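You operate a simulated robot arm through the tools that you are given. There is no shell and no other tool. Be economical: measure what you need, move in short steps, check, and stop when the job is done.

You run a simulated two-armed robot. Do the job below in one go: nothing can be reset, and whatever is moved stays where it is left.

Task
Pick up the blue bottle that says "washer" from the top of the check bench with one hand, pass it to the other hand and put it on the low shelf of the yellow rack. Set down upright: blue bottle.

It is judged by the outcome, as a careful person would: the job done as asked, and still so three seconds after it is handed in. It fails if anything else is knocked over, pushed out of place, dropped, spilled or broken.

Robot
Two 7-joint arms with two-finger parallel grippers on one trunk, on a base that drives. Base frame: it is fixed to the floor where the robot stands at the start and does not move with it; the origin is under the middle of the robot, x ahead of it, y to its left, z up; the surface under the hand at the start is at about z = 0.86. Units: m, degrees, N and s.
The left shoulder is at the start at [0.073, 0.174, 1.184], the right one opposite. With the tool pointing down near the work surface each hand reaches from about 0.26 to 0.7 m from the robot's upright axis, wherever it stands, measured 20 degrees to its own side. Places, roughly: low shelf of the yellow rack [1.3, 2.6, 0.3]. Payload 3.6 kg a hand.
The tool frame of a hand sits at the grasp point between the pads (the TCP): z along the fingers, y along the line on which they close. The tips reach 0.03 m beyond it. The gripper opens to 0.11 m. The fingers are 0.02 m wide and 0.01 m thick; the gripper's body (0.048 by 0.112 m) begins 0.055 m behind the TCP.
Orientation is that of the tool frame in the base frame, as [roll, pitch, yaw] about the fixed x, y, z axes, in that order (R = Rz(yaw) Ry(pitch) Rx(roll)). With the fingers straight down and closing along the base's y, the tool's x points along the base's -x, its y along +y and its z along -z.

Tools
- The arms move only by the tool drive_tool. It takes "left_moves", "right_moves" or both (then of equal length, played together; a hand with none holds still); each is one flat list of numbers, 7 for each row, row after row: the turn, a rotation vector about the base's x, y, z in units of 45 degrees (1.0 is 45 degrees), then the shift along the base's x, y, z in units of 500 mm (1.0 is 500 mm), then the gripper command, from -1 (shut) to 1 (fully open), values between in proportion. In form: [rx, ry, rz, tx, ty, tz, claw, rx, ry, rz, tx, ty, tz, claw, ...]. A call has 1 to 12 rows; each row is the pose to reach, as a shift and turn from the pose commanded when the call began. A call with a number of a shift or a turn outside -1 to 1 is refused whole. Rows are played at 5 a second. More than 0.05 m and 8.6 degrees between two rows, or a gripper value outside its range, and nothing of the call is played. Where a pose cannot be reached the arm comes as near as it can. A force on the tool above 40 N (or 10 N above the force at the start of the call, whichever is more), or a blocked arm, ends the call early, and 0.2 s more pass. Each finger travels about 0.153 m/s and halts on what it meets, pressing with about 42 N; the grip force reading is that of the motor and also rises with nothing between the fingers. The clock runs only during rows and for 0.2 s after the last one: add rows that repeat a pose to give the fingers time. The reply holds the time, the measured pose of the TCP, the force on the tool along the base axes, the opening and the grip force, in the units named above and with some noise, with the torque about the TCP (base axes, N m) and any sound that the robot's microphone picked up.
- Cameras (640 x 400 px; columns grow to the right, rows downward): "scene" is now at [0.1658, 0.0041, 1.3558]; the picture's right is [0.05, -1.00, 0.00], its down [-0.60, -0.03, -0.80] and it looks along [0.80, 0.04, -0.60] (base axes); focal length 263 px, centre (320, 200). "left" rides on the left gripper at [0.072, -0.017, -0.103] in its tool frame; the picture's right is [0.23, 0.97, 0.00], its down [-0.76, 0.18, -0.62] and it looks along [-0.61, 0.14, 0.78] (tool axes); focal length 222 px, centre (320, 200). "right" rides on the right gripper at [0.072, 0.017, -0.103] in its tool frame; the picture's right is [-0.23, 0.97, 0.00], its down [-0.76, -0.18, -0.62] and it looks along [-0.61, -0.14, 0.78] (tool axes); focal length 222 px, centre (320, 200). There is no depth. A picture from a camera that has moved, and an enlarged one, comes with that camera's place and axes in the base frame and with its lens.
- camera(camera): a new picture of that camera. It takes no simulated time.
- slide_trunk(by): slides the trunk up (or, below 0, down) by that many m; the arms and the scene camera ride with it, the base frame stays. It gives what a move gives, with no picture.
- steer(legs): drives the robot by 1 to 6 legs, each [ahead, left, turn to the left] in m, m and degrees, along the robot's own axes; the way and the turn of a leg run together, so that a leg with both is an arc; at most 1.5 m and 180 degrees a leg. The arms and the cameras ride along, it lands a little off, and it stops where it bumps. It gives what a move gives.
- turn_head(pan, tilt): turns the head with the scene camera to pan (to the left, within 86 degrees either way) and tilt (down, from -29 to 69), counted from straight ahead of the robot. It gives what a move gives.
- zoom(camera, box): a new picture of the part [left, top, right, bottom] of that camera's present view, enlarged. It takes no simulated time.
- finish_job(): hands the job in; it is judged then, once.

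Go step by step. Nothing tells you exact positions but the pictures and the camera data: compare them with the known pose of the tool, close in by small moves and look again before you grip or let go. The budget is 120 turns and 88 pictures, counting those below and the enlarged ones. Unless the task says otherwise, let go and move clear before handing in, and close with one line.

The tools are called after ">>>" as name(argument=value, ...) on one line, values as JSON. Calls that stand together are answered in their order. drive_tool: Moves the arms, as the interface text tells. Its arguments: {"type":"object","properties":{"left_moves":{"type":"array"},"right_moves":{"type":"array"}},"required":[]} The other tools are called the same way: slide_trunk (by) slides the trunk up or down; steer (legs) drives the base; turn_head (pan, tilt) turns the head that bears the scene camera; camera (camera) takes a picture; zoom (camera, box) takes an enlarged picture of a part of a camera's view; finish_job () hands the job in.

At the start:

```text
clock: 0.0
left_tcp_pos: [0.3944, 0.1189, 1.1387]
left_tcp_rot: [179.9, 0.1, 180.0]
left_ft_force: [0.0, -0.2, 0.1]
left_moment: [0.02, -0.01, 0.0]
left_gripper_width: 0.11
left_gripper_force: 0.0
right_tcp_pos: [0.3847, -0.1462, 1.112]
right_tcp_rot: [180.0, -0.1, -180.0]
right_ft_force: [-0.2, 0.6, -0.1]
right_moment: [-0.01, 0.0, -0.01]
right_gripper_width: 0.1101
right_gripper_force: 0.0
trunk travel left (down, up): [-0.3, 0.463]
robot x, y, heading: [-0.0, -0.0006, -0.1]
head pan, tilt: [2.7, 37.0]
```

scene: 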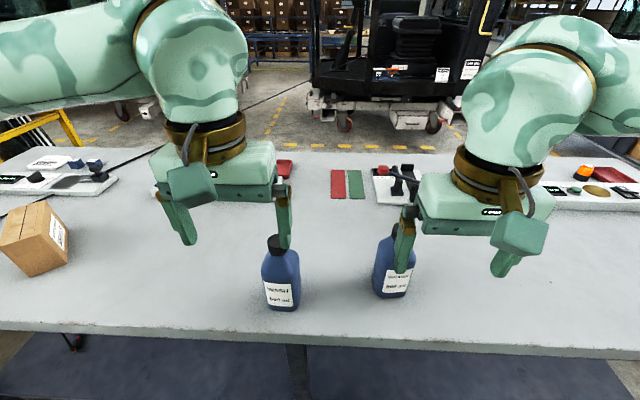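
right: 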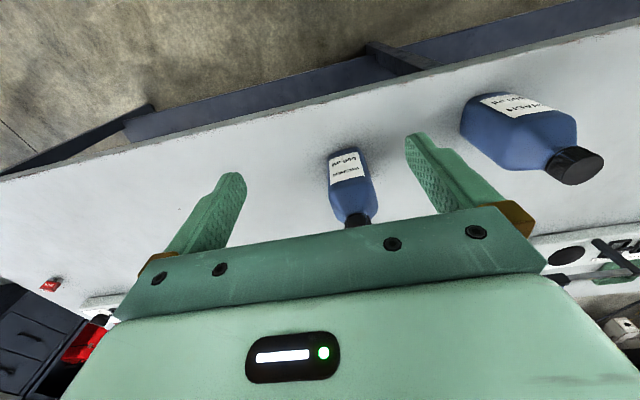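
left: 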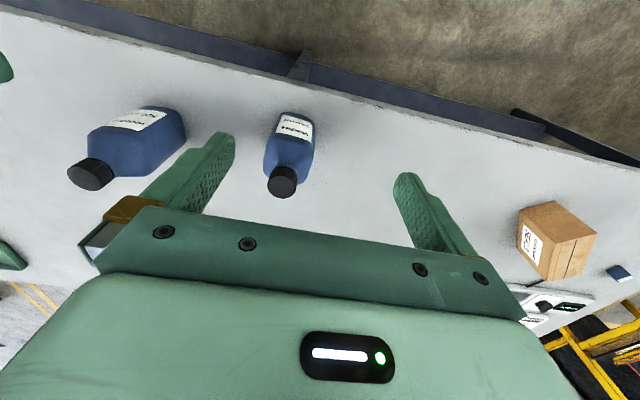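

I see two blue bottles on the bench; I need to read both labels first.

>>> zoom(camera="scene", box=[240, 220, 440, 345])

>>> zoom(camera="right", box=[300, 70, 620, 270])

```text
3.20 times, centred on (340, 282) of scene
camera zoom: at [0.1658, 0.0041, 1.3558], right [0.05, -1.0, 0.0], down [-0.6, -0.03, -0.8], along [0.8, 0.04, -0.6], focal length 842 px, centre (256, -64)
```

zoom: 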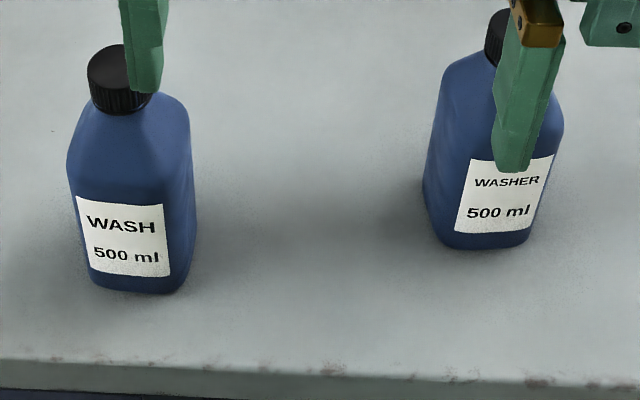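

```text
2.00 times, centred on (460, 170) of right
camera zoom: at [0.3135, -0.1308, 1.2139], right [0.23, 0.97, 0.0], down [0.76, -0.18, 0.62], along [0.61, -0.14, -0.78], focal length 444 px, centre (40, 260)
```

zoom: 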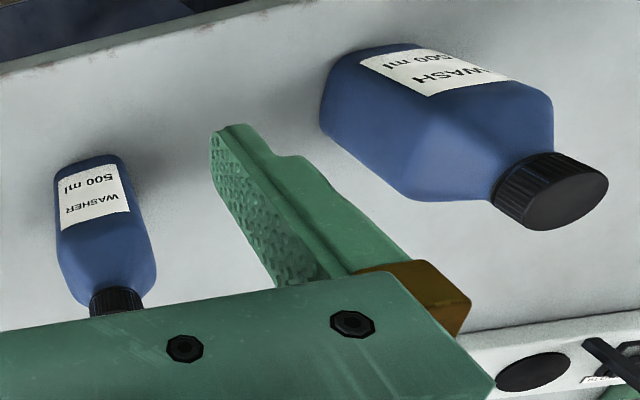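

The WASHER bottle is the right-hand one, with its near base edge at about (0.496, -0.132). Next I'll look at the rack and move the head back afterwards.

>>> turn_head(pan=62, tilt=20)

>>> camera(camera="scene")

```text
clock: 1.3
left_tcp_pos: [0.3945, 0.118, 1.1382]
left_tcp_rot: [180.0, 0.0, 180.0]
left_ft_force: [0.1, 0.5, 0.1]
left_moment: [-0.04, 0.01, -0.01]
left_gripper_width: 0.1101
left_gripper_force: 0.1
right_tcp_pos: [0.3844, -0.1464, 1.1113]
right_tcp_rot: [-179.9, 0.0, 180.0]
right_ft_force: [0.3, 0.4, 0.0]
right_moment: [0.01, 0.02, 0.0]
right_gripper_width: 0.11
right_gripper_force: 0.0
trunk travel left (down, up): [-0.3, 0.463]
robot x, y, heading: [-0.0003, -0.0011, -0.2]
head pan, tilt: [62.0, 20.0]
```

```text
82 pictures are left
camera scene: at [0.1228, 0.0823, 1.3826], right [0.88, -0.47, 0.0], down [-0.16, -0.3, -0.94], along [0.44, 0.83, -0.34], focal length 263 px, centre (320, 200)
```

scene: 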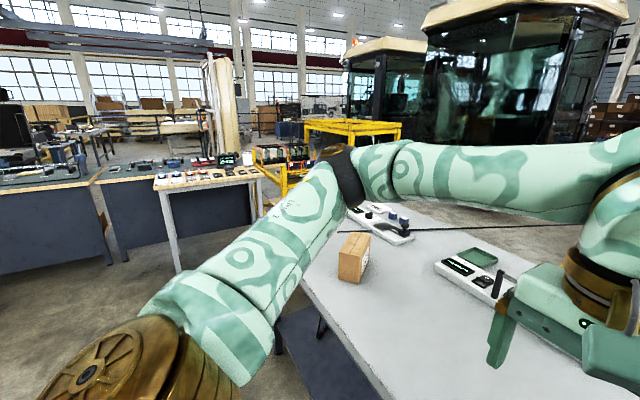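

>>> zoom(camera="scene", box=[220, 90, 420, 215])

>>> turn_head(pan=-10, tilt=45)

>>> camera(camera="scene")

```text
3.20 times, centred on (320, 152) of scene
camera zoom: at [0.1228, 0.0823, 1.3826], right [0.88, -0.47, 0.0], down [-0.16, -0.3, -0.94], along [0.44, 0.83, -0.34], focal length 842 px, centre (320, 352)
```

zoom: 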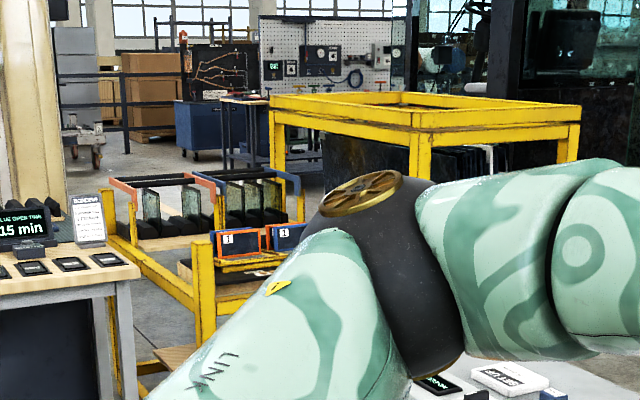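

```text
clock: 2.7
left_tcp_pos: [0.395, 0.1179, 1.1387]
left_tcp_rot: [180.0, 0.1, -179.9]
left_ft_force: [-0.7, 0.3, 0.1]
left_moment: [0.0, -0.03, 0.02]
left_gripper_width: 0.1099
left_gripper_force: 0.0
right_tcp_pos: [0.3849, -0.1466, 1.1105]
right_tcp_rot: [-180.0, -0.1, 180.0]
right_ft_force: [0.6, 0.0, -0.4]
right_moment: [-0.01, -0.03, 0.02]
right_gripper_width: 0.1101
right_gripper_force: 0.1
trunk travel left (down, up): [-0.3, 0.463]
robot x, y, heading: [-0.0006, 0.0013, -0.1]
head pan, tilt: [-10.0, 45.0]
```

```text
80 pictures are left
camera scene: at [0.1591, -0.014, 1.344], right [-0.17, -0.98, 0.0], down [-0.7, 0.12, -0.71], along [0.7, -0.12, -0.71], focal length 263 px, centre (320, 200)
```

scene: 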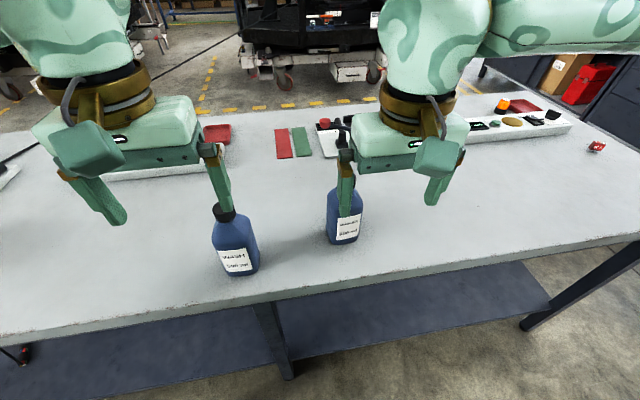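

The low shelf sits under the upper tiers, so the receiving hand should hold the bottle horizontally. I'll raise the right hand a little and look from its camera.

>>> drive_tool(right_moves=[0, 0, 0, -0.05, 0, 0.08, 1, 0, 0, 0, -0.1, 0, 0.16, 1])

>>> camera(camera="right")

>>> zoom(camera="scene", box=[270, 150, 430, 250])

```text
clock: 3.3
left_tcp_pos: [0.393, 0.118, 1.1389]
left_tcp_rot: [-180.0, 0.0, 180.0]
left_ft_force: [1.0, 0.3, 0.0]
left_moment: [-0.02, -0.02, 0.01]
left_gripper_width: 0.1101
left_gripper_force: 0.1
right_tcp_pos: [0.3348, -0.1449, 1.1938]
right_tcp_rot: [180.0, -0.1, -180.0]
right_ft_force: [-0.2, -0.1, 0.8]
right_moment: [0.0, -0.02, -0.01]
right_gripper_width: 0.1102
right_gripper_force: 0.1
trunk travel left (down, up): [-0.3, 0.463]
robot x, y, heading: [0.0036, -0.0004, -0.2]
head pan, tilt: [-10.0, 45.0]
```

```text
79 pictures are left
camera right: at [0.2634, -0.1296, 1.2958], right [0.23, 0.97, 0.0], down [0.76, -0.18, 0.62], along [0.61, -0.14, -0.78], focal length 222 px, centre (320, 200)
```

right: 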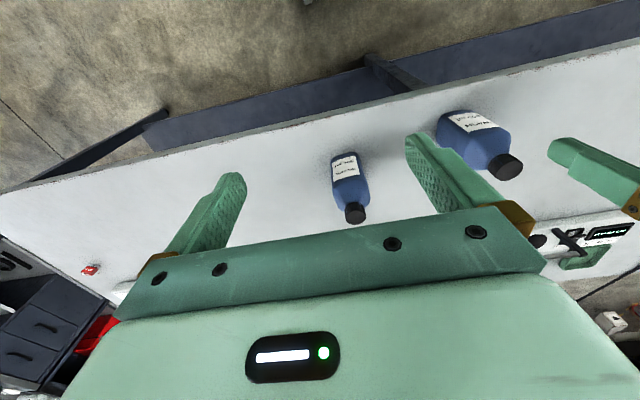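

```text
4.00 times, centred on (350, 200) of scene
camera zoom: at [0.1584, -0.0139, 1.3441], right [-0.17, -0.98, 0.0], down [-0.7, 0.12, -0.71], along [0.7, -0.12, -0.71], focal length 1052 px, centre (200, 200)
```

zoom: 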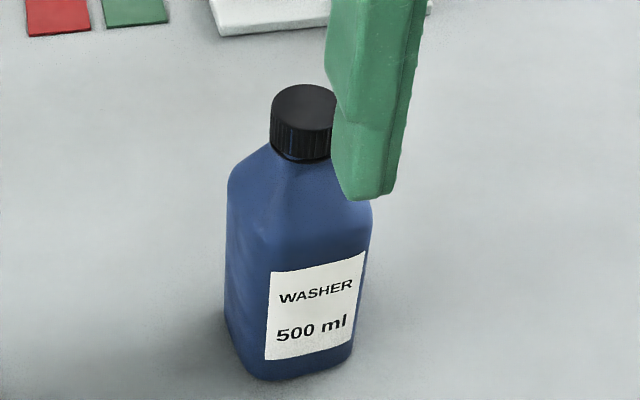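

The cap top is near (0.515, -0.127, 1.03), about 3 cm wide. I'll grip the cap from above with the right hand, leaving the body free for the left, and hover first.

>>> drive_tool(right_moves=[0, 0, 0, 0.09, 0.009, -0.03, 1, 0, 0, 0, 0.18, 0.018, -0.06, 1, 0, 0, 0, 0.27, 0.027, -0.095, 1, 0, 0, 0, 0.36, 0.036, -0.128, 1])

>>> camera(camera="right")

>>> zoom(camera="scene", box=[270, 120, 430, 220])

```text
clock: 4.3
left_tcp_pos: [0.3957, 0.1183, 1.138]
left_tcp_rot: [-180.0, -0.1, -180.0]
left_ft_force: [-0.1, -0.3, 0.6]
left_moment: [-0.01, 0.01, -0.01]
left_gripper_width: 0.1099
left_gripper_force: 0.1
right_tcp_pos: [0.5168, -0.1266, 1.1252]
right_tcp_rot: [180.0, -0.1, 180.0]
right_ft_force: [-0.6, 0.5, 0.1]
right_moment: [-0.03, -0.01, 0.02]
right_gripper_width: 0.11
right_gripper_force: 0.1
trunk travel left (down, up): [-0.3, 0.463]
robot x, y, heading: [-0.001, 0.0013, 0.2]
head pan, tilt: [-10.0, 45.0]
```

```text
77 pictures are left
camera right: at [0.4463, -0.1105, 1.2283], right [0.23, 0.97, 0.0], down [0.76, -0.18, 0.62], along [0.61, -0.14, -0.78], focal length 222 px, centre (320, 200)
```

right: 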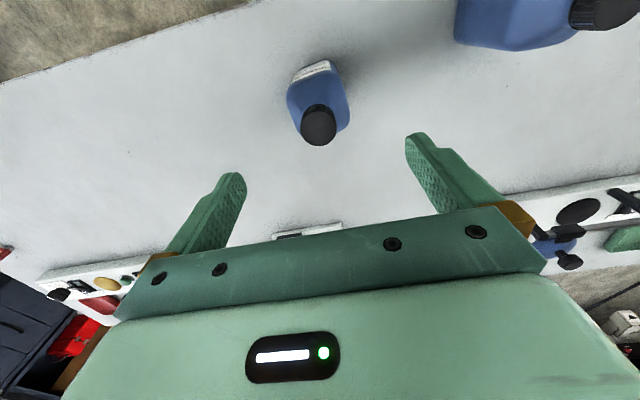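

```text
4.00 times, centred on (350, 170) of scene
camera zoom: at [0.1602, -0.0135, 1.3438], right [-0.17, -0.98, 0.0], down [-0.7, 0.12, -0.71], along [0.7, -0.12, -0.71], focal length 1052 px, centre (200, 320)
```

zoom: 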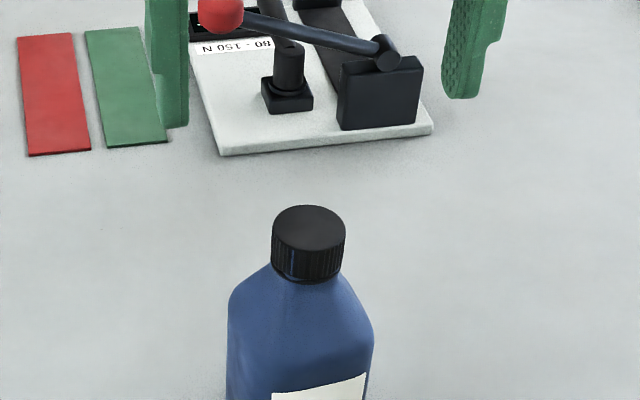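

The hand is nearly centred over the cap (0.520, -0.1265, top ~1.032). I'll descend to put the fingertips at the cap's bottom rim, then close.

>>> drive_tool(right_moves=[0, 0, 0, 0.007, 0, -0.08, 1, 0, 0, 0, 0.007, 0, -0.14, 1, 0, 0, 0, 0.007, 0, -0.174, 1, 0, 0, 0, 0.007, 0, -0.174, 0.2])

>>> zoom(camera="scene", box=[270, 120, 430, 220])

>>> camera(camera="right")

```text
clock: 5.3
left_tcp_pos: [0.3955, 0.1181, 1.139]
left_tcp_rot: [-179.9, 0.0, -180.0]
left_ft_force: [-0.2, -0.7, -0.1]
left_moment: [-0.03, 0.01, -0.02]
left_gripper_width: 0.1099
left_gripper_force: 0.1
right_tcp_pos: [0.5185, -0.1279, 1.0402]
right_tcp_rot: [-180.0, 0.0, 179.9]
right_ft_force: [0.3, 0.2, 0.7]
right_moment: [0.02, 0.02, 0.02]
right_gripper_width: 0.0661
right_gripper_force: 0.1
trunk travel left (down, up): [-0.3, 0.463]
robot x, y, heading: [-0.0006, -0.0022, 0.3]
head pan, tilt: [-10.0, 45.0]
```

```text
4.00 times, centred on (350, 170) of scene
camera zoom: at [0.1589, -0.014, 1.344], right [-0.17, -0.98, 0.0], down [-0.7, 0.12, -0.71], along [0.7, -0.12, -0.71], focal length 1052 px, centre (200, 320)
```

zoom: 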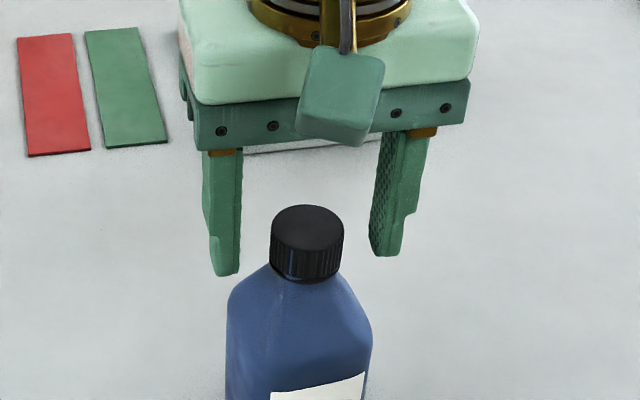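

```text
74 pictures are left
camera right: at [0.4476, -0.1121, 1.1422], right [0.23, 0.97, 0.0], down [0.76, -0.18, 0.62], along [0.61, -0.14, -0.78], focal length 222 px, centre (320, 200)
```

right: 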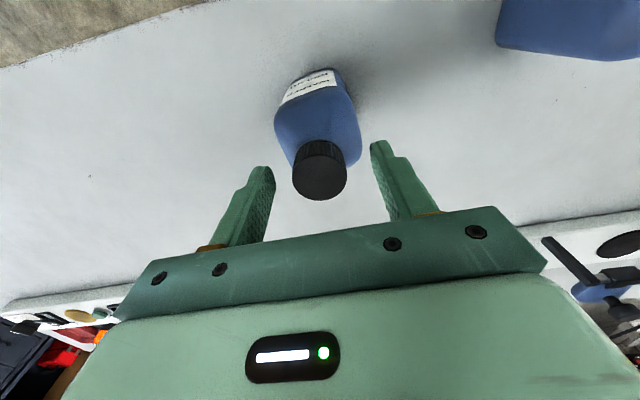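

Alignment looks good in both views. I'll close on the cap.

>>> drive_tool(right_moves=[0, 0, 0, 0, 0, -0.004, 0.0, 0, 0, 0, 0, 0, -0.004, -0.4, 0, 0, 0, 0, 0, -0.004, -1, 0, 0, 0, 0, 0, -0.004, -1, 0, 0, 0, 0, 0, -0.004, -1])

>>> zoom(camera="scene", box=[270, 120, 430, 220])

```text
clock: 6.5
left_tcp_pos: [0.3937, 0.1177, 1.1386]
left_tcp_rot: [180.0, 0.0, -180.0]
left_ft_force: [-0.2, -0.1, -0.7]
left_moment: [0.0, -0.02, 0.02]
left_gripper_width: 0.1097
left_gripper_force: 0.1
right_tcp_pos: [0.5192, -0.1286, 1.0378]
right_tcp_rot: [180.0, -0.1, 179.9]
right_ft_force: [0.8, -0.4, -0.5]
right_moment: [-0.08, -0.08, -0.09]
right_gripper_width: 0.0328
right_gripper_force: 42.0
trunk travel left (down, up): [-0.3, 0.463]
robot x, y, heading: [0.0033, -0.0004, 0.0]
head pan, tilt: [-10.0, 45.0]
```

```text
4.00 times, centred on (350, 170) of scene
camera zoom: at [0.1591, -0.0142, 1.344], right [-0.17, -0.98, 0.0], down [-0.7, 0.12, -0.71], along [0.7, -0.12, -0.71], focal length 1052 px, centre (200, 320)
```

zoom: 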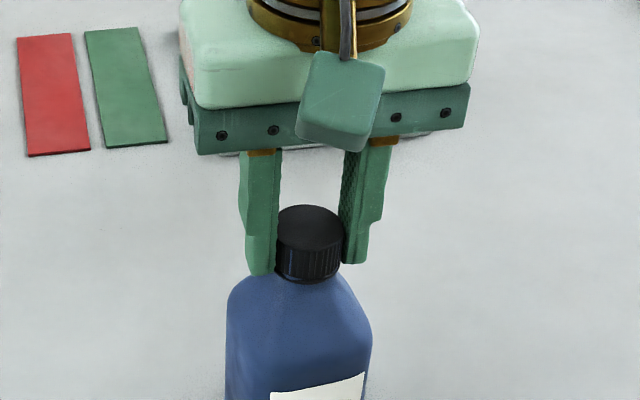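

The cap is held at 33 mm opening. Lifting straight up slowly.

>>> drive_tool(right_moves=[0, 0, 0, 0, 0, 0.03, -1, 0, 0, 0, 0, 0, 0.08, -1, 0, 0, 0, 0, 0, 0.14, -1, 0, 0, 0, 0, 0, 0.2, -1, 0, 0, 0, 0, 0, 0.26, -1, 0, 0, 0, 0, 0, 0.3, -1, 0, 0, 0, 0, 0, 0.3, -1])

>>> camera(camera="scene")

```text
clock: 8.1
left_tcp_pos: [0.3955, 0.1177, 1.1375]
left_tcp_rot: [-180.0, -0.1, 180.0]
left_ft_force: [-0.6, 0.2, 0.9]
left_moment: [-0.01, 0.03, 0.01]
left_gripper_width: 0.1098
left_gripper_force: 0.0
right_tcp_pos: [0.5184, -0.1288, 1.1897]
right_tcp_rot: [-179.9, 0.0, -180.0]
right_ft_force: [-0.4, 1.2, -5.1]
right_moment: [0.01, 0.01, 0.0]
right_gripper_width: 0.0326
right_gripper_force: 41.9
trunk travel left (down, up): [-0.3, 0.463]
robot x, y, heading: [0.0011, -0.002, -0.3]
head pan, tilt: [-10.0, 45.0]
```

```text
72 pictures are left
camera scene: at [0.1598, -0.0142, 1.3438], right [-0.17, -0.98, 0.0], down [-0.7, 0.12, -0.71], along [0.7, -0.12, -0.71], focal length 263 px, centre (320, 200)
```

scene: 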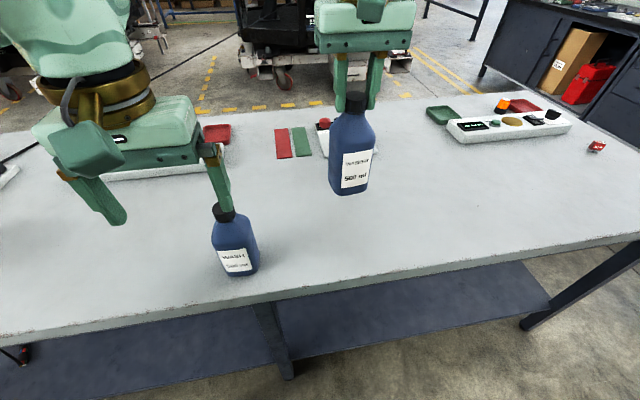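

The bottle is held securely (≈5 N). I'll back away from the bench and look toward the rack.

>>> steer(legs=[[-0.4, 0, 0]])

>>> turn_head(pan=80, tilt=15)

>>> camera(camera="scene")

>>> turn_head(pan=35, tilt=15)

>>> camera(camera="scene")

```text
clock: 10.7
left_tcp_pos: [-0.0107, 0.1193, 1.1382]
left_tcp_rot: [-180.0, 0.0, -179.8]
left_ft_force: [1.1, 0.5, -0.1]
left_moment: [0.01, 0.01, -0.03]
left_gripper_width: 0.1099
left_gripper_force: 0.1
right_tcp_pos: [0.1114, -0.1285, 1.1889]
right_tcp_rot: [180.0, -0.2, -179.9]
right_ft_force: [-0.4, 0.2, -5.8]
right_moment: [0.04, 0.01, 0.0]
right_gripper_width: 0.0327
right_gripper_force: 42.1
trunk travel left (down, up): [-0.3, 0.463]
robot x, y, heading: [-0.4046, 0.0019, 0.2]
head pan, tilt: [-10.0, 45.0]
```

```text
clock: 12.3
left_tcp_pos: [-0.0102, 0.1172, 1.1389]
left_tcp_rot: [180.0, 0.0, -179.8]
left_ft_force: [0.1, 0.3, 1.1]
left_moment: [0.01, -0.02, -0.04]
left_gripper_width: 0.1099
left_gripper_force: 0.1
right_tcp_pos: [0.1126, -0.1276, 1.1893]
right_tcp_rot: [-180.0, -0.1, -179.9]
right_ft_force: [-0.1, -0.3, -6.0]
right_moment: [0.0, 0.01, -0.01]
right_gripper_width: 0.033
right_gripper_force: 41.6
trunk travel left (down, up): [-0.3, 0.463]
robot x, y, heading: [-0.4062, 0.0009, 0.1]
head pan, tilt: [80.0, 15.0]
```

```text
71 pictures are left
camera scene: at [-0.3102, 0.0918, 1.3907], right [0.98, -0.17, 0.0], down [-0.05, -0.26, -0.97], along [0.17, 0.95, -0.26], focal length 263 px, centre (320, 200)
```

scene: 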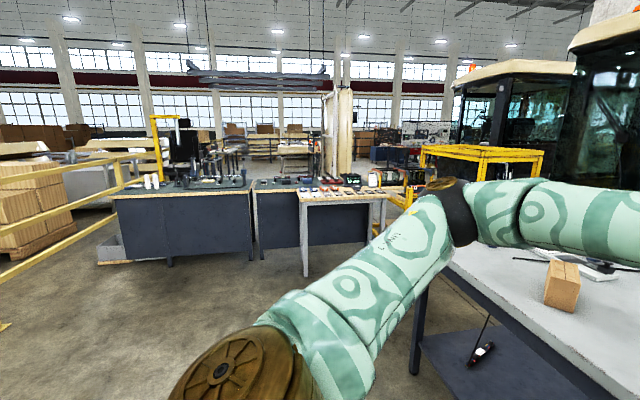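

```text
clock: 13.4
left_tcp_pos: [-0.0119, 0.1184, 1.1378]
left_tcp_rot: [-179.9, -0.1, -179.8]
left_ft_force: [0.1, 0.5, 0.3]
left_moment: [0.0, -0.04, -0.02]
left_gripper_width: 0.1101
left_gripper_force: 0.0
right_tcp_pos: [0.111, -0.1281, 1.189]
right_tcp_rot: [-180.0, -0.1, 180.0]
right_ft_force: [0.0, 0.5, -5.9]
right_moment: [0.02, -0.01, -0.02]
right_gripper_width: 0.0328
right_gripper_force: 41.8
trunk travel left (down, up): [-0.3, 0.463]
robot x, y, heading: [-0.4051, 0.0012, 0.2]
head pan, tilt: [35.0, 15.0]
```

```text
70 pictures are left
camera scene: at [-0.25, 0.0536, 1.3907], right [0.58, -0.82, 0.0], down [-0.21, -0.15, -0.97], along [0.79, 0.56, -0.26], focal length 263 px, centre (320, 200)
```

scene: 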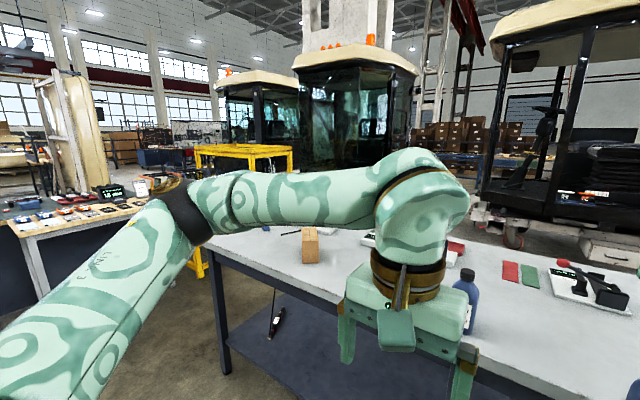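

The rack stands beyond the left end of the bench, past a smaller table. I'll turn left and drive along the bench to get a proper view.

>>> steer(legs=[[-0.15, 0, 0], [0, 0, 90], [0.8, 0, 0]])

>>> turn_head(pan=-40, tilt=20)

>>> camera(camera="scene")

```text
clock: 22.5
left_tcp_pos: [-0.6947, 1.1948, 1.1378]
left_tcp_rot: [-180.0, -0.1, -88.9]
left_ft_force: [0.4, -0.2, -0.7]
left_moment: [-0.03, -0.01, -0.03]
left_gripper_width: 0.11
left_gripper_force: 0.1
right_tcp_pos: [-0.4495, 1.3218, 1.1885]
right_tcp_rot: [-180.0, 0.0, -88.9]
right_ft_force: [-0.8, 0.5, -5.8]
right_moment: [0.0, -0.03, -0.04]
right_gripper_width: 0.0328
right_gripper_force: 41.8
trunk travel left (down, up): [-0.3, 0.463]
robot x, y, heading: [-0.5668, 0.8007, 91.1]
head pan, tilt: [35.0, 15.0]
```

```text
clock: 24.0
left_tcp_pos: [-0.694, 1.194, 1.1386]
left_tcp_rot: [-179.9, -0.1, -88.8]
left_ft_force: [-0.7, 0.1, 0.0]
left_moment: [0.02, -0.01, 0.0]
left_gripper_width: 0.1101
left_gripper_force: 0.2
right_tcp_pos: [-0.4494, 1.3203, 1.1893]
right_tcp_rot: [-180.0, 0.0, -88.9]
right_ft_force: [-0.1, 0.1, -5.0]
right_moment: [0.0, 0.0, 0.04]
right_gripper_width: 0.0328
right_gripper_force: 42.2
trunk travel left (down, up): [-0.3, 0.463]
robot x, y, heading: [-0.5703, 0.8014, 91.5]
head pan, tilt: [-40.0, 20.0]
```

```text
69 pictures are left
camera scene: at [-0.512, 0.9532, 1.3826], right [0.78, -0.63, 0.0], down [-0.21, -0.27, -0.94], along [0.59, 0.73, -0.34], focal length 263 px, centre (320, 200)
```

scene: 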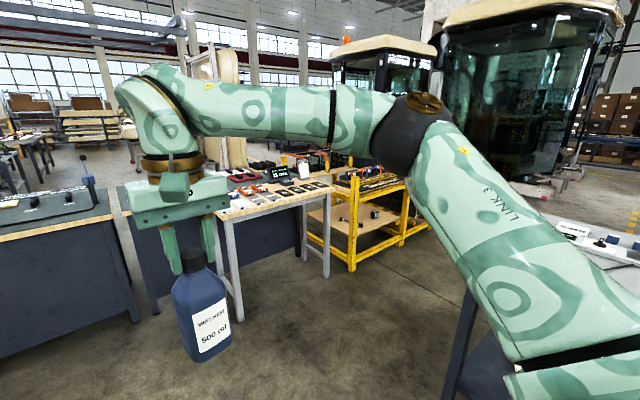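

>>> zoom(camera="scene", box=[290, 150, 450, 280])

```text
3.08 times, centred on (370, 215) of scene
camera zoom: at [-0.512, 0.9532, 1.3826], right [0.78, -0.63, 0.0], down [-0.21, -0.27, -0.94], along [0.59, 0.73, -0.34], focal length 809 px, centre (166, 154)
```

zoom: 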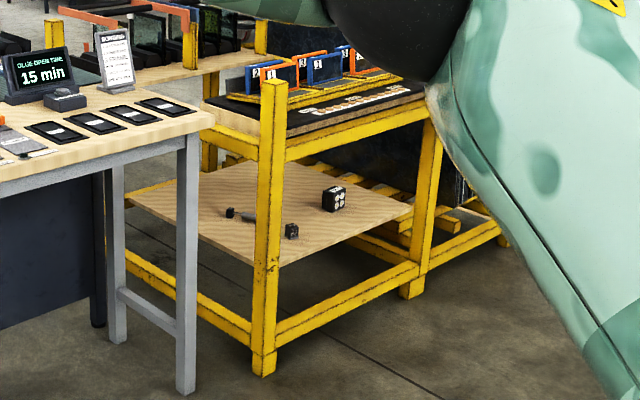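

The rack's low shelf is wide open at the front (x≈1.0–1.65, front y≈2.32, shelf z≈0.32), about 0.24 m clear under the front beam, with small parts on it. I'll do the handover here in free space: bottle to mid-front with the right hand while the left hand turns to point forward and slightly down.

>>> drive_tool(left_moves=[0.133, 0.0128, 0.0182, -0.053, 0.073, 0, 1, 0.266, 0.0256, 0.0364, -0.106, 0.146, 0, 1, 0.399, 0.0383, 0.0547, -0.16, 0.22, 0, 1, 0.532, 0.0511, 0.0729, -0.213, 0.293, 0, 1, 0.6645, 0.0639, 0.0911, -0.266, 0.366, 0, 1], right_moves=[0, 0, 0, -0.053, 0.055, 0, -1, 0, 0, 0, -0.106, 0.11, 0, -1, 0, 0, 0, -0.159, 0.166, 0, -1, 0, 0, 0, -0.212, 0.221, 0, -1, 0, 0, 0, -0.265, 0.276, 0, -1])

>>> turn_head(pan=0, tilt=25)

>>> camera(camera="scene")

```text
clock: 25.2
left_tcp_pos: [-0.8269, 1.3764, 1.1377]
left_tcp_rot: [178.6, 30.0, -85.1]
left_ft_force: [0.0, 0.3, 0.6]
left_moment: [0.03, 0.0, 0.05]
left_gripper_width: 0.1097
left_gripper_force: 0.0
right_tcp_pos: [-0.5531, 1.3785, 1.1533]
right_tcp_rot: [179.9, 0.1, -89.0]
right_ft_force: [1.3, 0.1, -5.3]
right_moment: [0.02, -0.05, 0.0]
right_gripper_width: 0.0331
right_gripper_force: 42.6
right hand out of reach, approached as far as the arm can: row 2, 3, 4, 5
trunk travel left (down, up): [-0.3, 0.463]
robot x, y, heading: [-0.5677, 0.8046, 91.1]
head pan, tilt: [-40.0, 20.0]
```

```text
clock: 26.3
left_tcp_pos: [-0.8276, 1.3754, 1.1381]
left_tcp_rot: [178.7, 29.9, -85.0]
left_ft_force: [0.4, -0.7, -0.4]
left_moment: [0.0, -0.01, 0.02]
left_gripper_width: 0.11
left_gripper_force: 0.0
right_tcp_pos: [-0.5546, 1.3782, 1.1526]
right_tcp_rot: [-179.9, 0.1, -88.8]
right_ft_force: [0.4, -0.1, -5.2]
right_moment: [-0.01, -0.01, -0.01]
right_gripper_width: 0.0329
right_gripper_force: 42.0
trunk travel left (down, up): [-0.3, 0.463]
robot x, y, heading: [-0.5679, 0.7996, 90.9]
head pan, tilt: [0.0, 25.0]
```

```text
67 pictures are left
camera scene: at [-0.5723, 0.9728, 1.3745], right [1.0, 0.02, 0.0], down [0.01, -0.42, -0.91], along [-0.02, 0.91, -0.42], focal length 263 px, centre (320, 200)
```

scene: 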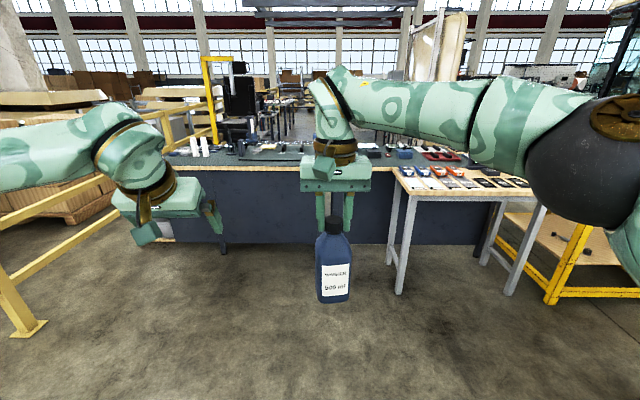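

The right hand holds the bottle at about (-0.555, 1.378), base near z 0.975. I'll finish tilting the left hand and draw it back to the pre-approach line.

>>> drive_tool(left_moves=[0.166, 0.016, 0.0228, 0.024, -0.0525, -0.049, 1, 0.332, 0.032, 0.0456, 0.048, -0.105, -0.098, 1, 0.498, 0.048, 0.0683, 0.072, -0.1575, -0.147, 1, 0.6645, 0.0639, 0.0911, 0.096, -0.21, -0.196, 1])

>>> camera(camera="scene")

```text
clock: 27.3
left_tcp_pos: [-0.7514, 1.2746, 1.0706]
left_tcp_rot: [179.6, 59.7, -80.2]
left_ft_force: [0.5, -0.2, -0.6]
left_moment: [-0.01, -0.02, 0.04]
left_gripper_width: 0.1101
left_gripper_force: 0.1
left hand out of reach, approached as far as the arm can: row 4
right_tcp_pos: [-0.551, 1.3791, 1.1533]
right_tcp_rot: [179.7, -0.1, -89.0]
right_ft_force: [1.4, 0.7, -5.5]
right_moment: [-0.04, 0.02, -0.02]
right_gripper_width: 0.033
right_gripper_force: 41.8
trunk travel left (down, up): [-0.3, 0.463]
robot x, y, heading: [-0.5712, 0.7979, 91.2]
head pan, tilt: [0.0, 25.0]
```

```text
66 pictures are left
camera scene: at [-0.5675, 0.9717, 1.3747], right [1.0, 0.02, 0.0], down [0.0, -0.42, -0.91], along [-0.02, 0.91, -0.42], focal length 263 px, centre (320, 200)
```

scene: 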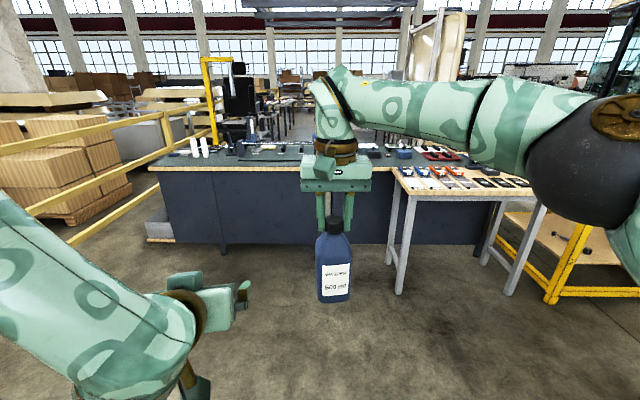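

The left hand is tilted as wanted but near its folded limit. I'll move it sideways toward the bottle line in small steps and watch the reply.

>>> drive_tool(left_moves=[0, 0, 0, 0.08, 0.01, 0, 1, 0, 0, 0, 0.16, 0.02, 0, 1])

```text
clock: 27.9
left_tcp_pos: [-0.6741, 1.2873, 1.0683]
left_tcp_rot: [-179.8, 59.9, -79.7]
left_ft_force: [-1.0, -0.9, -0.1]
left_moment: [0.01, 0.0, 0.01]
left_gripper_width: 0.1101
left_gripper_force: 0.0
right_tcp_pos: [-0.5557, 1.3791, 1.1537]
right_tcp_rot: [180.0, 0.0, -88.9]
right_ft_force: [0.3, 0.5, -6.1]
right_moment: [-0.02, -0.04, -0.01]
right_gripper_width: 0.0329
right_gripper_force: 42.0
trunk travel left (down, up): [-0.3, 0.463]
robot x, y, heading: [-0.5714, 0.8012, 91.2]
head pan, tilt: [0.0, 25.0]
```

>>> drive_tool(left_moves=[0, 0, 0, 0.09, -0.008, -0.022, 1, 0, 0, 0, 0.18, -0.012, -0.044, 1, 0, 0, 0, 0.278, -0.012, -0.066, 1])

>>> camera(camera="scene")

>>> camera(camera="left")

```text
refused: row 3 steps farther than a row can; nothing moved
```

```text
65 pictures are left
camera scene: at [-0.5725, 0.9729, 1.3744], right [1.0, 0.02, 0.0], down [0.01, -0.42, -0.91], along [-0.02, 0.91, -0.42], focal length 263 px, centre (320, 200)
```

scene: 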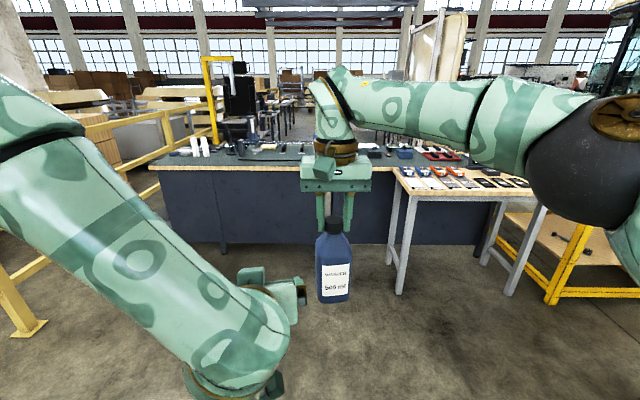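

```text
64 pictures are left
camera left: at [-0.636, 1.1659, 1.0562], right [-0.94, -0.28, -0.2], down [-0.15, -0.19, 0.97], along [-0.31, 0.94, 0.13], focal length 222 px, centre (320, 200)
```

left: 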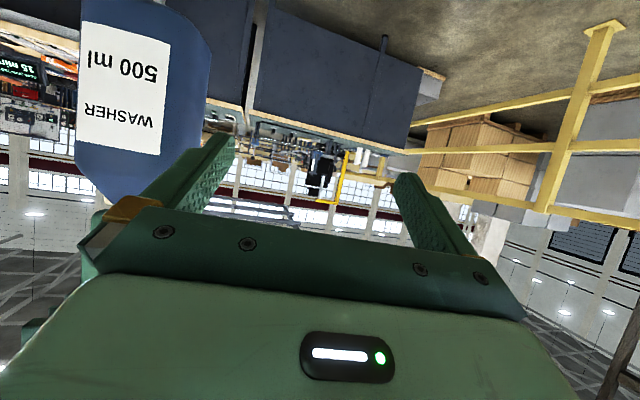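

>>> drive_tool(left_moves=[0, 0, 0, 0.07, -0.012, -0.02, 1, 0, 0, 0, 0.14, -0.012, -0.04, 1, 0, 0, 0, 0.21, -0.012, -0.06, 1, 0, 0, 0, 0.278, -0.012, -0.066, 1])

>>> camera(camera="scene")

>>> camera(camera="left")

```text
clock: 28.9
left_tcp_pos: [-0.5356, 1.28, 1.0332]
left_tcp_rot: [-179.8, 60.1, -79.7]
left_ft_force: [-0.4, 0.7, -0.1]
left_moment: [0.0, 0.01, 0.02]
left_gripper_width: 0.1101
left_gripper_force: 0.1
right_tcp_pos: [-0.5552, 1.379, 1.153]
right_tcp_rot: [180.0, 0.0, -88.9]
right_ft_force: [0.6, 0.1, -5.4]
right_moment: [-0.04, 0.03, 0.02]
right_gripper_width: 0.0326
right_gripper_force: 42.2
trunk travel left (down, up): [-0.3, 0.463]
robot x, y, heading: [-0.5687, 0.7984, 90.9]
head pan, tilt: [0.0, 25.0]
```

```text
63 pictures are left
camera scene: at [-0.5715, 0.9726, 1.3745], right [1.0, 0.02, 0.0], down [0.01, -0.42, -0.91], along [-0.02, 0.91, -0.42], focal length 263 px, centre (320, 200)
```

scene: 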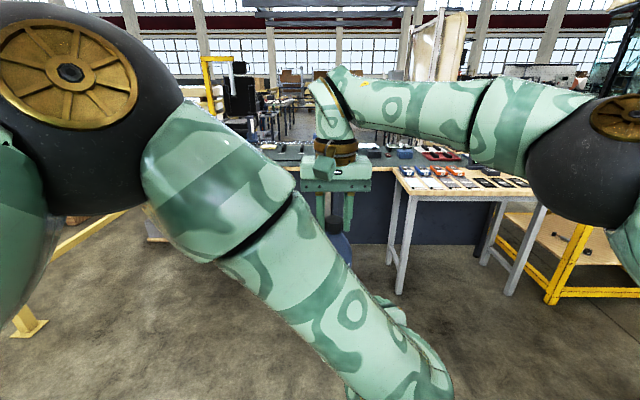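

```text
62 pictures are left
camera left: at [-0.4964, 1.1595, 1.0216], right [-0.94, -0.28, -0.2], down [-0.15, -0.19, 0.97], along [-0.31, 0.94, 0.13], focal length 222 px, centre (320, 200)
```

left: 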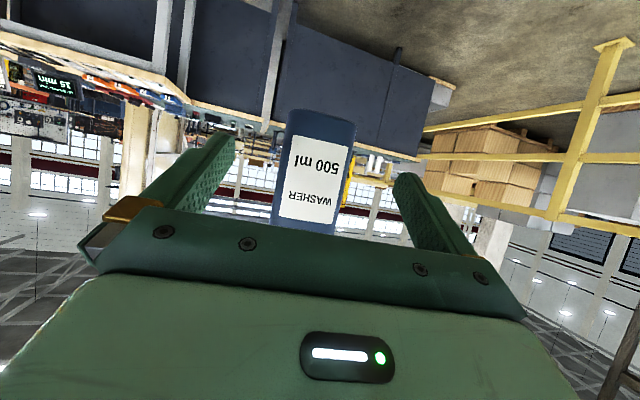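

The bottle sits centred between the open left fingers. Advancing along the tool's heading to straddle it.

>>> drive_tool(left_moves=[0, 0, 0, -0.012, 0.066, 0, 1, 0, 0, 0, -0.023, 0.131, 0, 1, 0, 0, 0, -0.035, 0.197, 0, 1, 0, 0, 0, -0.035, 0.197, 0, 1])

>>> camera(camera="left")

>>> camera(camera="right")

```text
clock: 29.9
left_tcp_pos: [-0.5544, 1.379, 1.0357]
left_tcp_rot: [-179.8, 60.0, -79.7]
left_ft_force: [0.5, -1.5, -0.1]
left_moment: [-0.02, 0.01, 0.0]
left_gripper_width: 0.1098
left_gripper_force: 0.1
right_tcp_pos: [-0.5544, 1.3792, 1.154]
right_tcp_rot: [-179.9, 0.0, -88.8]
right_ft_force: [0.2, 0.6, -5.4]
right_moment: [0.0, 0.02, -0.02]
right_gripper_width: 0.0329
right_gripper_force: 42.5
trunk travel left (down, up): [-0.3, 0.463]
robot x, y, heading: [-0.5676, 0.7989, 91.0]
head pan, tilt: [0.0, 25.0]
```

```text
61 pictures are left
camera left: at [-0.5154, 1.258, 1.0231], right [-0.94, -0.28, -0.2], down [-0.15, -0.19, 0.97], along [-0.31, 0.94, 0.13], focal length 222 px, centre (320, 200)
```

left: 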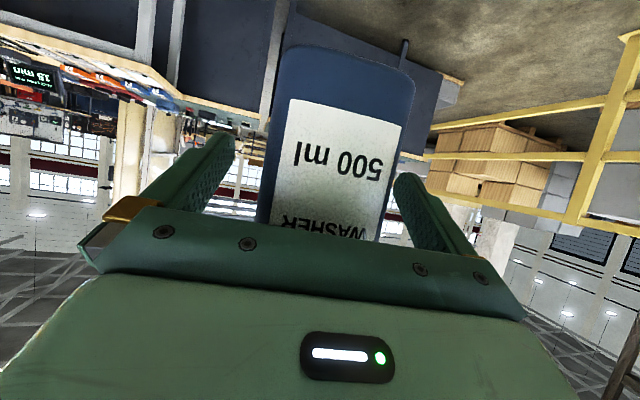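

```text
60 pictures are left
camera right: at [-0.5694, 1.3052, 1.2559], right [-0.98, 0.21, 0.0], down [0.16, 0.76, 0.62], along [0.13, 0.61, -0.78], focal length 222 px, centre (320, 200)
```

right: 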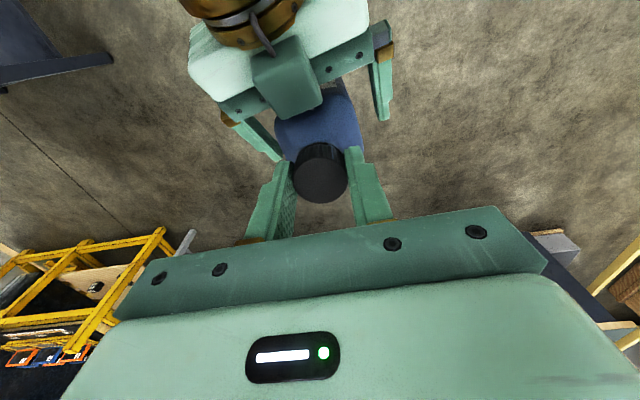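

The left fingers straddle the body squarely. I'll close the left hand while the right still holds the cap.

>>> drive_tool(left_moves=[0, 0, 0, 0, 0, 0, 0.5, 0, 0, 0, 0, 0, 0, 0.1, 0, 0, 0, 0, 0, 0, -1, 0, 0, 0, 0, 0, 0, -1, 0, 0, 0, 0, 0, 0, -1])

>>> camera(camera="left")

```text
clock: 31.1
left_tcp_pos: [-0.5543, 1.3801, 1.0353]
left_tcp_rot: [-179.8, 59.8, -79.5]
left_ft_force: [-4.6, 2.6, 0.3]
left_moment: [-0.27, -0.21, -0.08]
left_gripper_width: 0.0654
left_gripper_force: 42.1
right_tcp_pos: [-0.5542, 1.3798, 1.153]
right_tcp_rot: [-180.0, 0.1, -89.0]
right_ft_force: [5.0, -2.5, -3.4]
right_moment: [0.03, -0.39, 0.07]
right_gripper_width: 0.0327
right_gripper_force: 42.2
trunk travel left (down, up): [-0.3, 0.463]
robot x, y, heading: [-0.5703, 0.7992, 91.2]
head pan, tilt: [0.0, 25.0]
```

```text
59 pictures are left
camera left: at [-0.5157, 1.2583, 1.0228], right [-0.94, -0.28, -0.2], down [-0.15, -0.19, 0.97], along [-0.31, 0.94, 0.13], focal length 222 px, centre (320, 200)
```

left: 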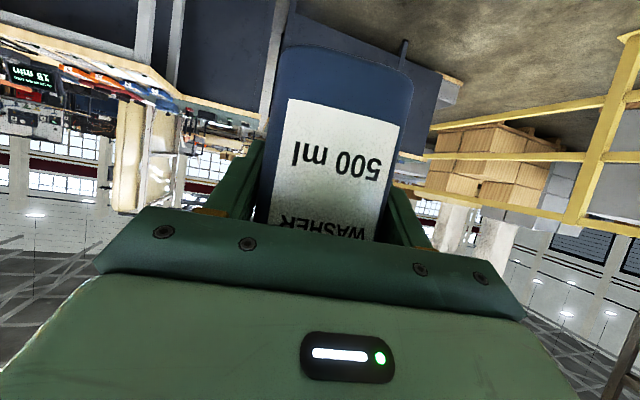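

The left hand holds the body (65 mm, 42 N). Now I'll open the right hand and raise it clear.

>>> drive_tool(right_moves=[0, 0, 0, 0, 0, 0, -0.2, 0, 0, 0, 0, 0, 0, 0.2, 0, 0, 0, 0, 0, 0, 0.2])

>>> camera(camera="right")

```text
clock: 31.9
left_tcp_pos: [-0.5542, 1.3778, 1.036]
left_tcp_rot: [-179.8, 59.9, -79.7]
left_ft_force: [0.0, -0.4, -0.5]
left_moment: [0.01, 0.01, 0.01]
left_gripper_width: 0.0655
left_gripper_force: 42.0
right_tcp_pos: [-0.5551, 1.3795, 1.1524]
right_tcp_rot: [-179.9, 0.0, -88.9]
right_ft_force: [0.0, 1.3, -0.9]
right_moment: [0.0, -0.01, -0.01]
right_gripper_width: 0.0661
right_gripper_force: 0.1
trunk travel left (down, up): [-0.3, 0.463]
robot x, y, heading: [-0.5693, 0.8002, 91.1]
head pan, tilt: [0.0, 25.0]
```

```text
58 pictures are left
camera right: at [-0.5695, 1.3057, 1.2557], right [-0.98, 0.21, 0.0], down [0.16, 0.77, 0.62], along [0.13, 0.61, -0.78], focal length 222 px, centre (320, 200)
```

right: 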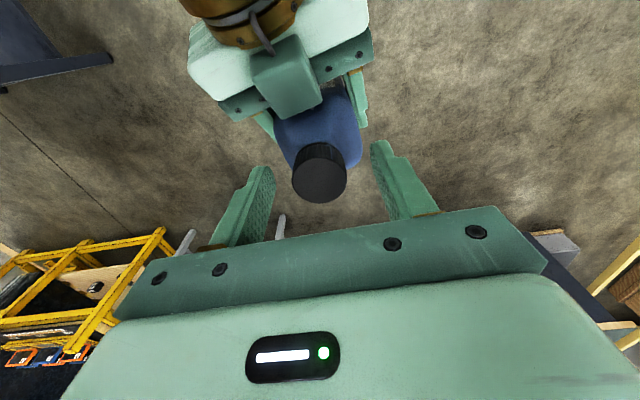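

The cap is free. The right hand is at its reach limit, so I'll lower the left hand with the bottle straight down out of the right fingers instead.

>>> drive_tool(left_moves=[0, 0, 0, 0, 0, -0.04, -1, 0, 0, 0, 0, 0, -0.1, -1, 0, 0, 0, 0, 0, -0.16, -1, 0, 0, 0, 0, 0, -0.22, -1, 0, 0, 0, 0, 0, -0.22, -1])

>>> camera(camera="right")

>>> camera(camera="left")

```text
clock: 33.1
left_tcp_pos: [-0.5522, 1.38, 0.9249]
left_tcp_rot: [-179.7, 60.1, -79.7]
left_ft_force: [0.0, -0.3, -0.3]
left_moment: [-0.05, -0.04, 0.03]
left_gripper_width: 0.0654
left_gripper_force: 42.3
right_tcp_pos: [-0.5555, 1.3786, 1.1534]
right_tcp_rot: [-180.0, 0.0, -88.9]
right_ft_force: [0.1, 0.1, -0.4]
right_moment: [0.02, 0.02, 0.05]
right_gripper_width: 0.066
right_gripper_force: 0.1
trunk travel left (down, up): [-0.3, 0.463]
robot x, y, heading: [-0.566, 0.7974, 90.9]
head pan, tilt: [0.0, 25.0]
```

```text
57 pictures are left
camera right: at [-0.5694, 1.3052, 1.256], right [-0.98, 0.21, 0.0], down [0.16, 0.76, 0.62], along [0.13, 0.61, -0.78], focal length 222 px, centre (320, 200)
```

right: 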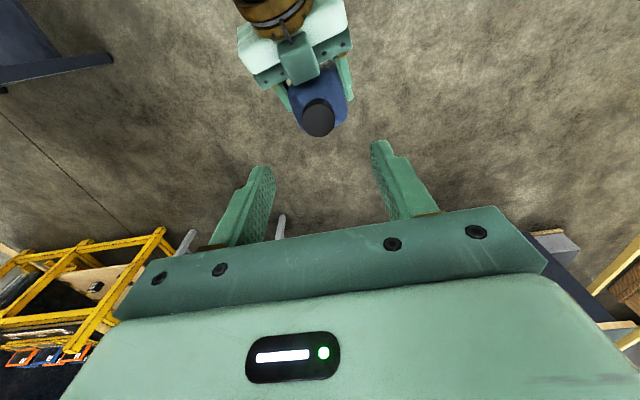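

```text
56 pictures are left
camera left: at [-0.5137, 1.2588, 0.9119], right [-0.94, -0.28, -0.2], down [-0.15, -0.19, 0.97], along [-0.31, 0.94, 0.13], focal length 222 px, centre (320, 200)
```

left: 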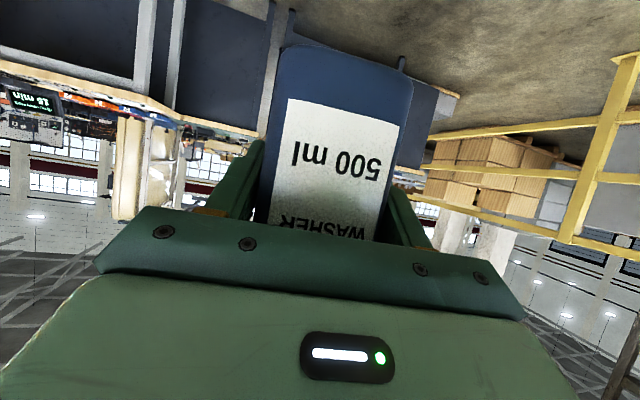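

The left hand has the bottle cleanly. I'll move the right hand out to the right, then back, to tuck it away.

>>> drive_tool(right_moves=[0, 0, 0, 0.09, 0, 0.02, 0, 0, 0, 0, 0.18, 0, 0.02, 0, 0, 0, 0, 0.27, 0, 0.02, 0, 0, 0, 0, 0.36, -0.01, 0.02, 0, 0, 0, 0, 0.45, -0.03, 0.02, 0, 0, 0, 0, 0.5, -0.1, 0.02, 0, 0, 0, 0, 0.5, -0.19, 0.02, 0, 0, 0, 0, 0.5, -0.28, 0.02, 0, 0, 0, 0, 0.5, -0.37, 0.02, 0])

>>> turn_head(pan=-30, tilt=30)

>>> camera(camera="scene")

```text
clock: 35.1
left_tcp_pos: [-0.553, 1.3789, 0.9245]
left_tcp_rot: [-179.7, 60.0, -79.6]
left_ft_force: [-0.8, 0.8, -0.6]
left_moment: [-0.03, 0.01, -0.01]
left_gripper_width: 0.0652
left_gripper_force: 41.4
right_tcp_pos: [-0.3076, 1.1964, 1.1648]
right_tcp_rot: [180.0, 0.0, -88.9]
right_ft_force: [0.5, 0.3, -0.2]
right_moment: [0.01, -0.03, 0.01]
right_gripper_width: 0.0551
right_gripper_force: 0.1
right hand out of reach, approached as far as the arm can: row 1, 2, 3, 4, 5, 6
trunk travel left (down, up): [-0.3, 0.463]
robot x, y, heading: [-0.5692, 0.8009, 91.2]
head pan, tilt: [0.0, 25.0]
```

```text
clock: 36.0
left_tcp_pos: [-0.5515, 1.379, 0.9252]
left_tcp_rot: [-179.7, 59.9, -79.7]
left_ft_force: [0.0, -0.2, 0.8]
left_moment: [0.0, -0.01, 0.0]
left_gripper_width: 0.0654
left_gripper_force: 42.0
right_tcp_pos: [-0.3084, 1.1985, 1.1632]
right_tcp_rot: [180.0, -0.2, -88.9]
right_ft_force: [-0.6, -0.1, -0.3]
right_moment: [-0.02, 0.0, -0.03]
right_gripper_width: 0.0548
right_gripper_force: 0.0
trunk travel left (down, up): [-0.3, 0.463]
robot x, y, heading: [-0.5687, 0.8011, 91.2]
head pan, tilt: [-30.0, 30.0]
```

```text
55 pictures are left
camera scene: at [-0.5266, 0.9598, 1.3665], right [0.88, -0.48, 0.0], down [-0.24, -0.44, -0.87], along [0.42, 0.76, -0.5], focal length 263 px, centre (320, 200)
```

scene: 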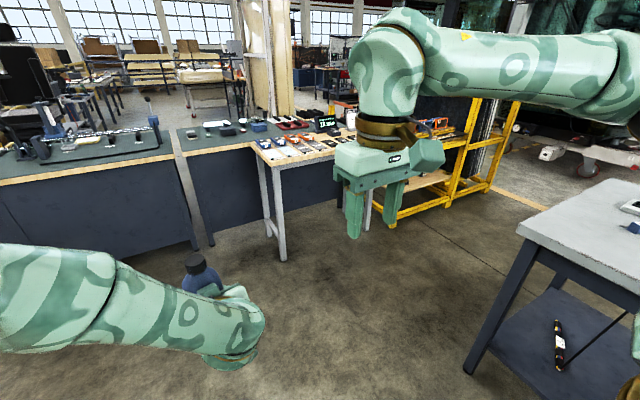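

Bench end is at y≈1.26 and the table front at y≈2.3, so there's a corridor at y≈1.7. I'll tuck the bottle in a bit, then drive ahead and strafe right to the rack in stages.

>>> drive_tool(left_moves=[0, 0, 0, 0, -0.05, 0.05, -1, 0, 0, 0, 0, -0.1, 0.1, -1, 0, 0, 0, 0, -0.15, 0.15, -1, 0, 0, 0, 0, -0.2, 0.2, -1])

>>> steer(legs=[[0, 0, -1.1], [0.88, 0, 0], [0, -0.8, 0]])

>>> camera(camera="scene")

```text
clock: 37.0
left_tcp_pos: [-0.5544, 1.2789, 1.0251]
left_tcp_rot: [-179.7, 60.0, -79.5]
left_ft_force: [1.3, 0.6, 0.1]
left_moment: [0.02, 0.02, -0.01]
left_gripper_width: 0.0657
left_gripper_force: 42.0
right_tcp_pos: [-0.3082, 1.1964, 1.1641]
right_tcp_rot: [-179.9, -0.1, -89.0]
right_ft_force: [-0.2, 0.5, -0.9]
right_moment: [0.0, 0.0, -0.01]
right_gripper_width: 0.0549
right_gripper_force: 0.1
trunk travel left (down, up): [-0.3, 0.463]
robot x, y, heading: [-0.5692, 0.8018, 91.3]
head pan, tilt: [-30.0, 30.0]
```

```text
clock: 45.9
left_tcp_pos: [0.2391, 2.17, 1.0236]
left_tcp_rot: [-179.8, 59.9, -80.9]
left_ft_force: [-0.6, 0.0, -0.4]
left_moment: [0.02, -0.01, 0.03]
left_gripper_width: 0.0654
left_gripper_force: 42.1
right_tcp_pos: [0.4851, 2.0847, 1.1627]
right_tcp_rot: [-180.0, -0.1, -90.0]
right_ft_force: [0.7, -0.5, 0.3]
right_moment: [0.02, 0.01, -0.01]
right_gripper_width: 0.0552
right_gripper_force: 0.0
trunk travel left (down, up): [-0.3, 0.463]
robot x, y, heading: [0.2141, 1.6898, 90.2]
head pan, tilt: [-30.0, 30.0]
```

```text
54 pictures are left
camera scene: at [0.2623, 1.8497, 1.3665], right [0.87, -0.5, 0.0], down [-0.25, -0.43, -0.87], along [0.43, 0.75, -0.5], focal length 263 px, centre (320, 200)
```

scene: 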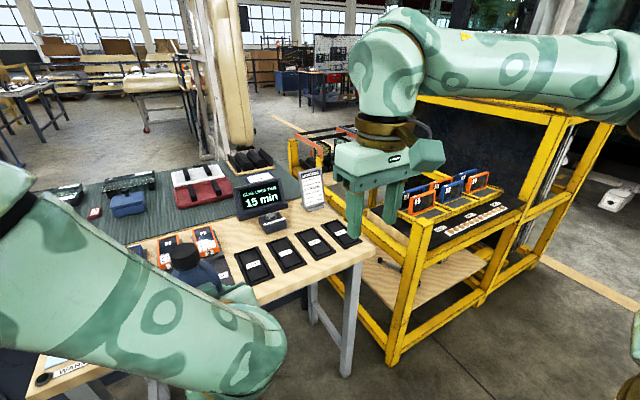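

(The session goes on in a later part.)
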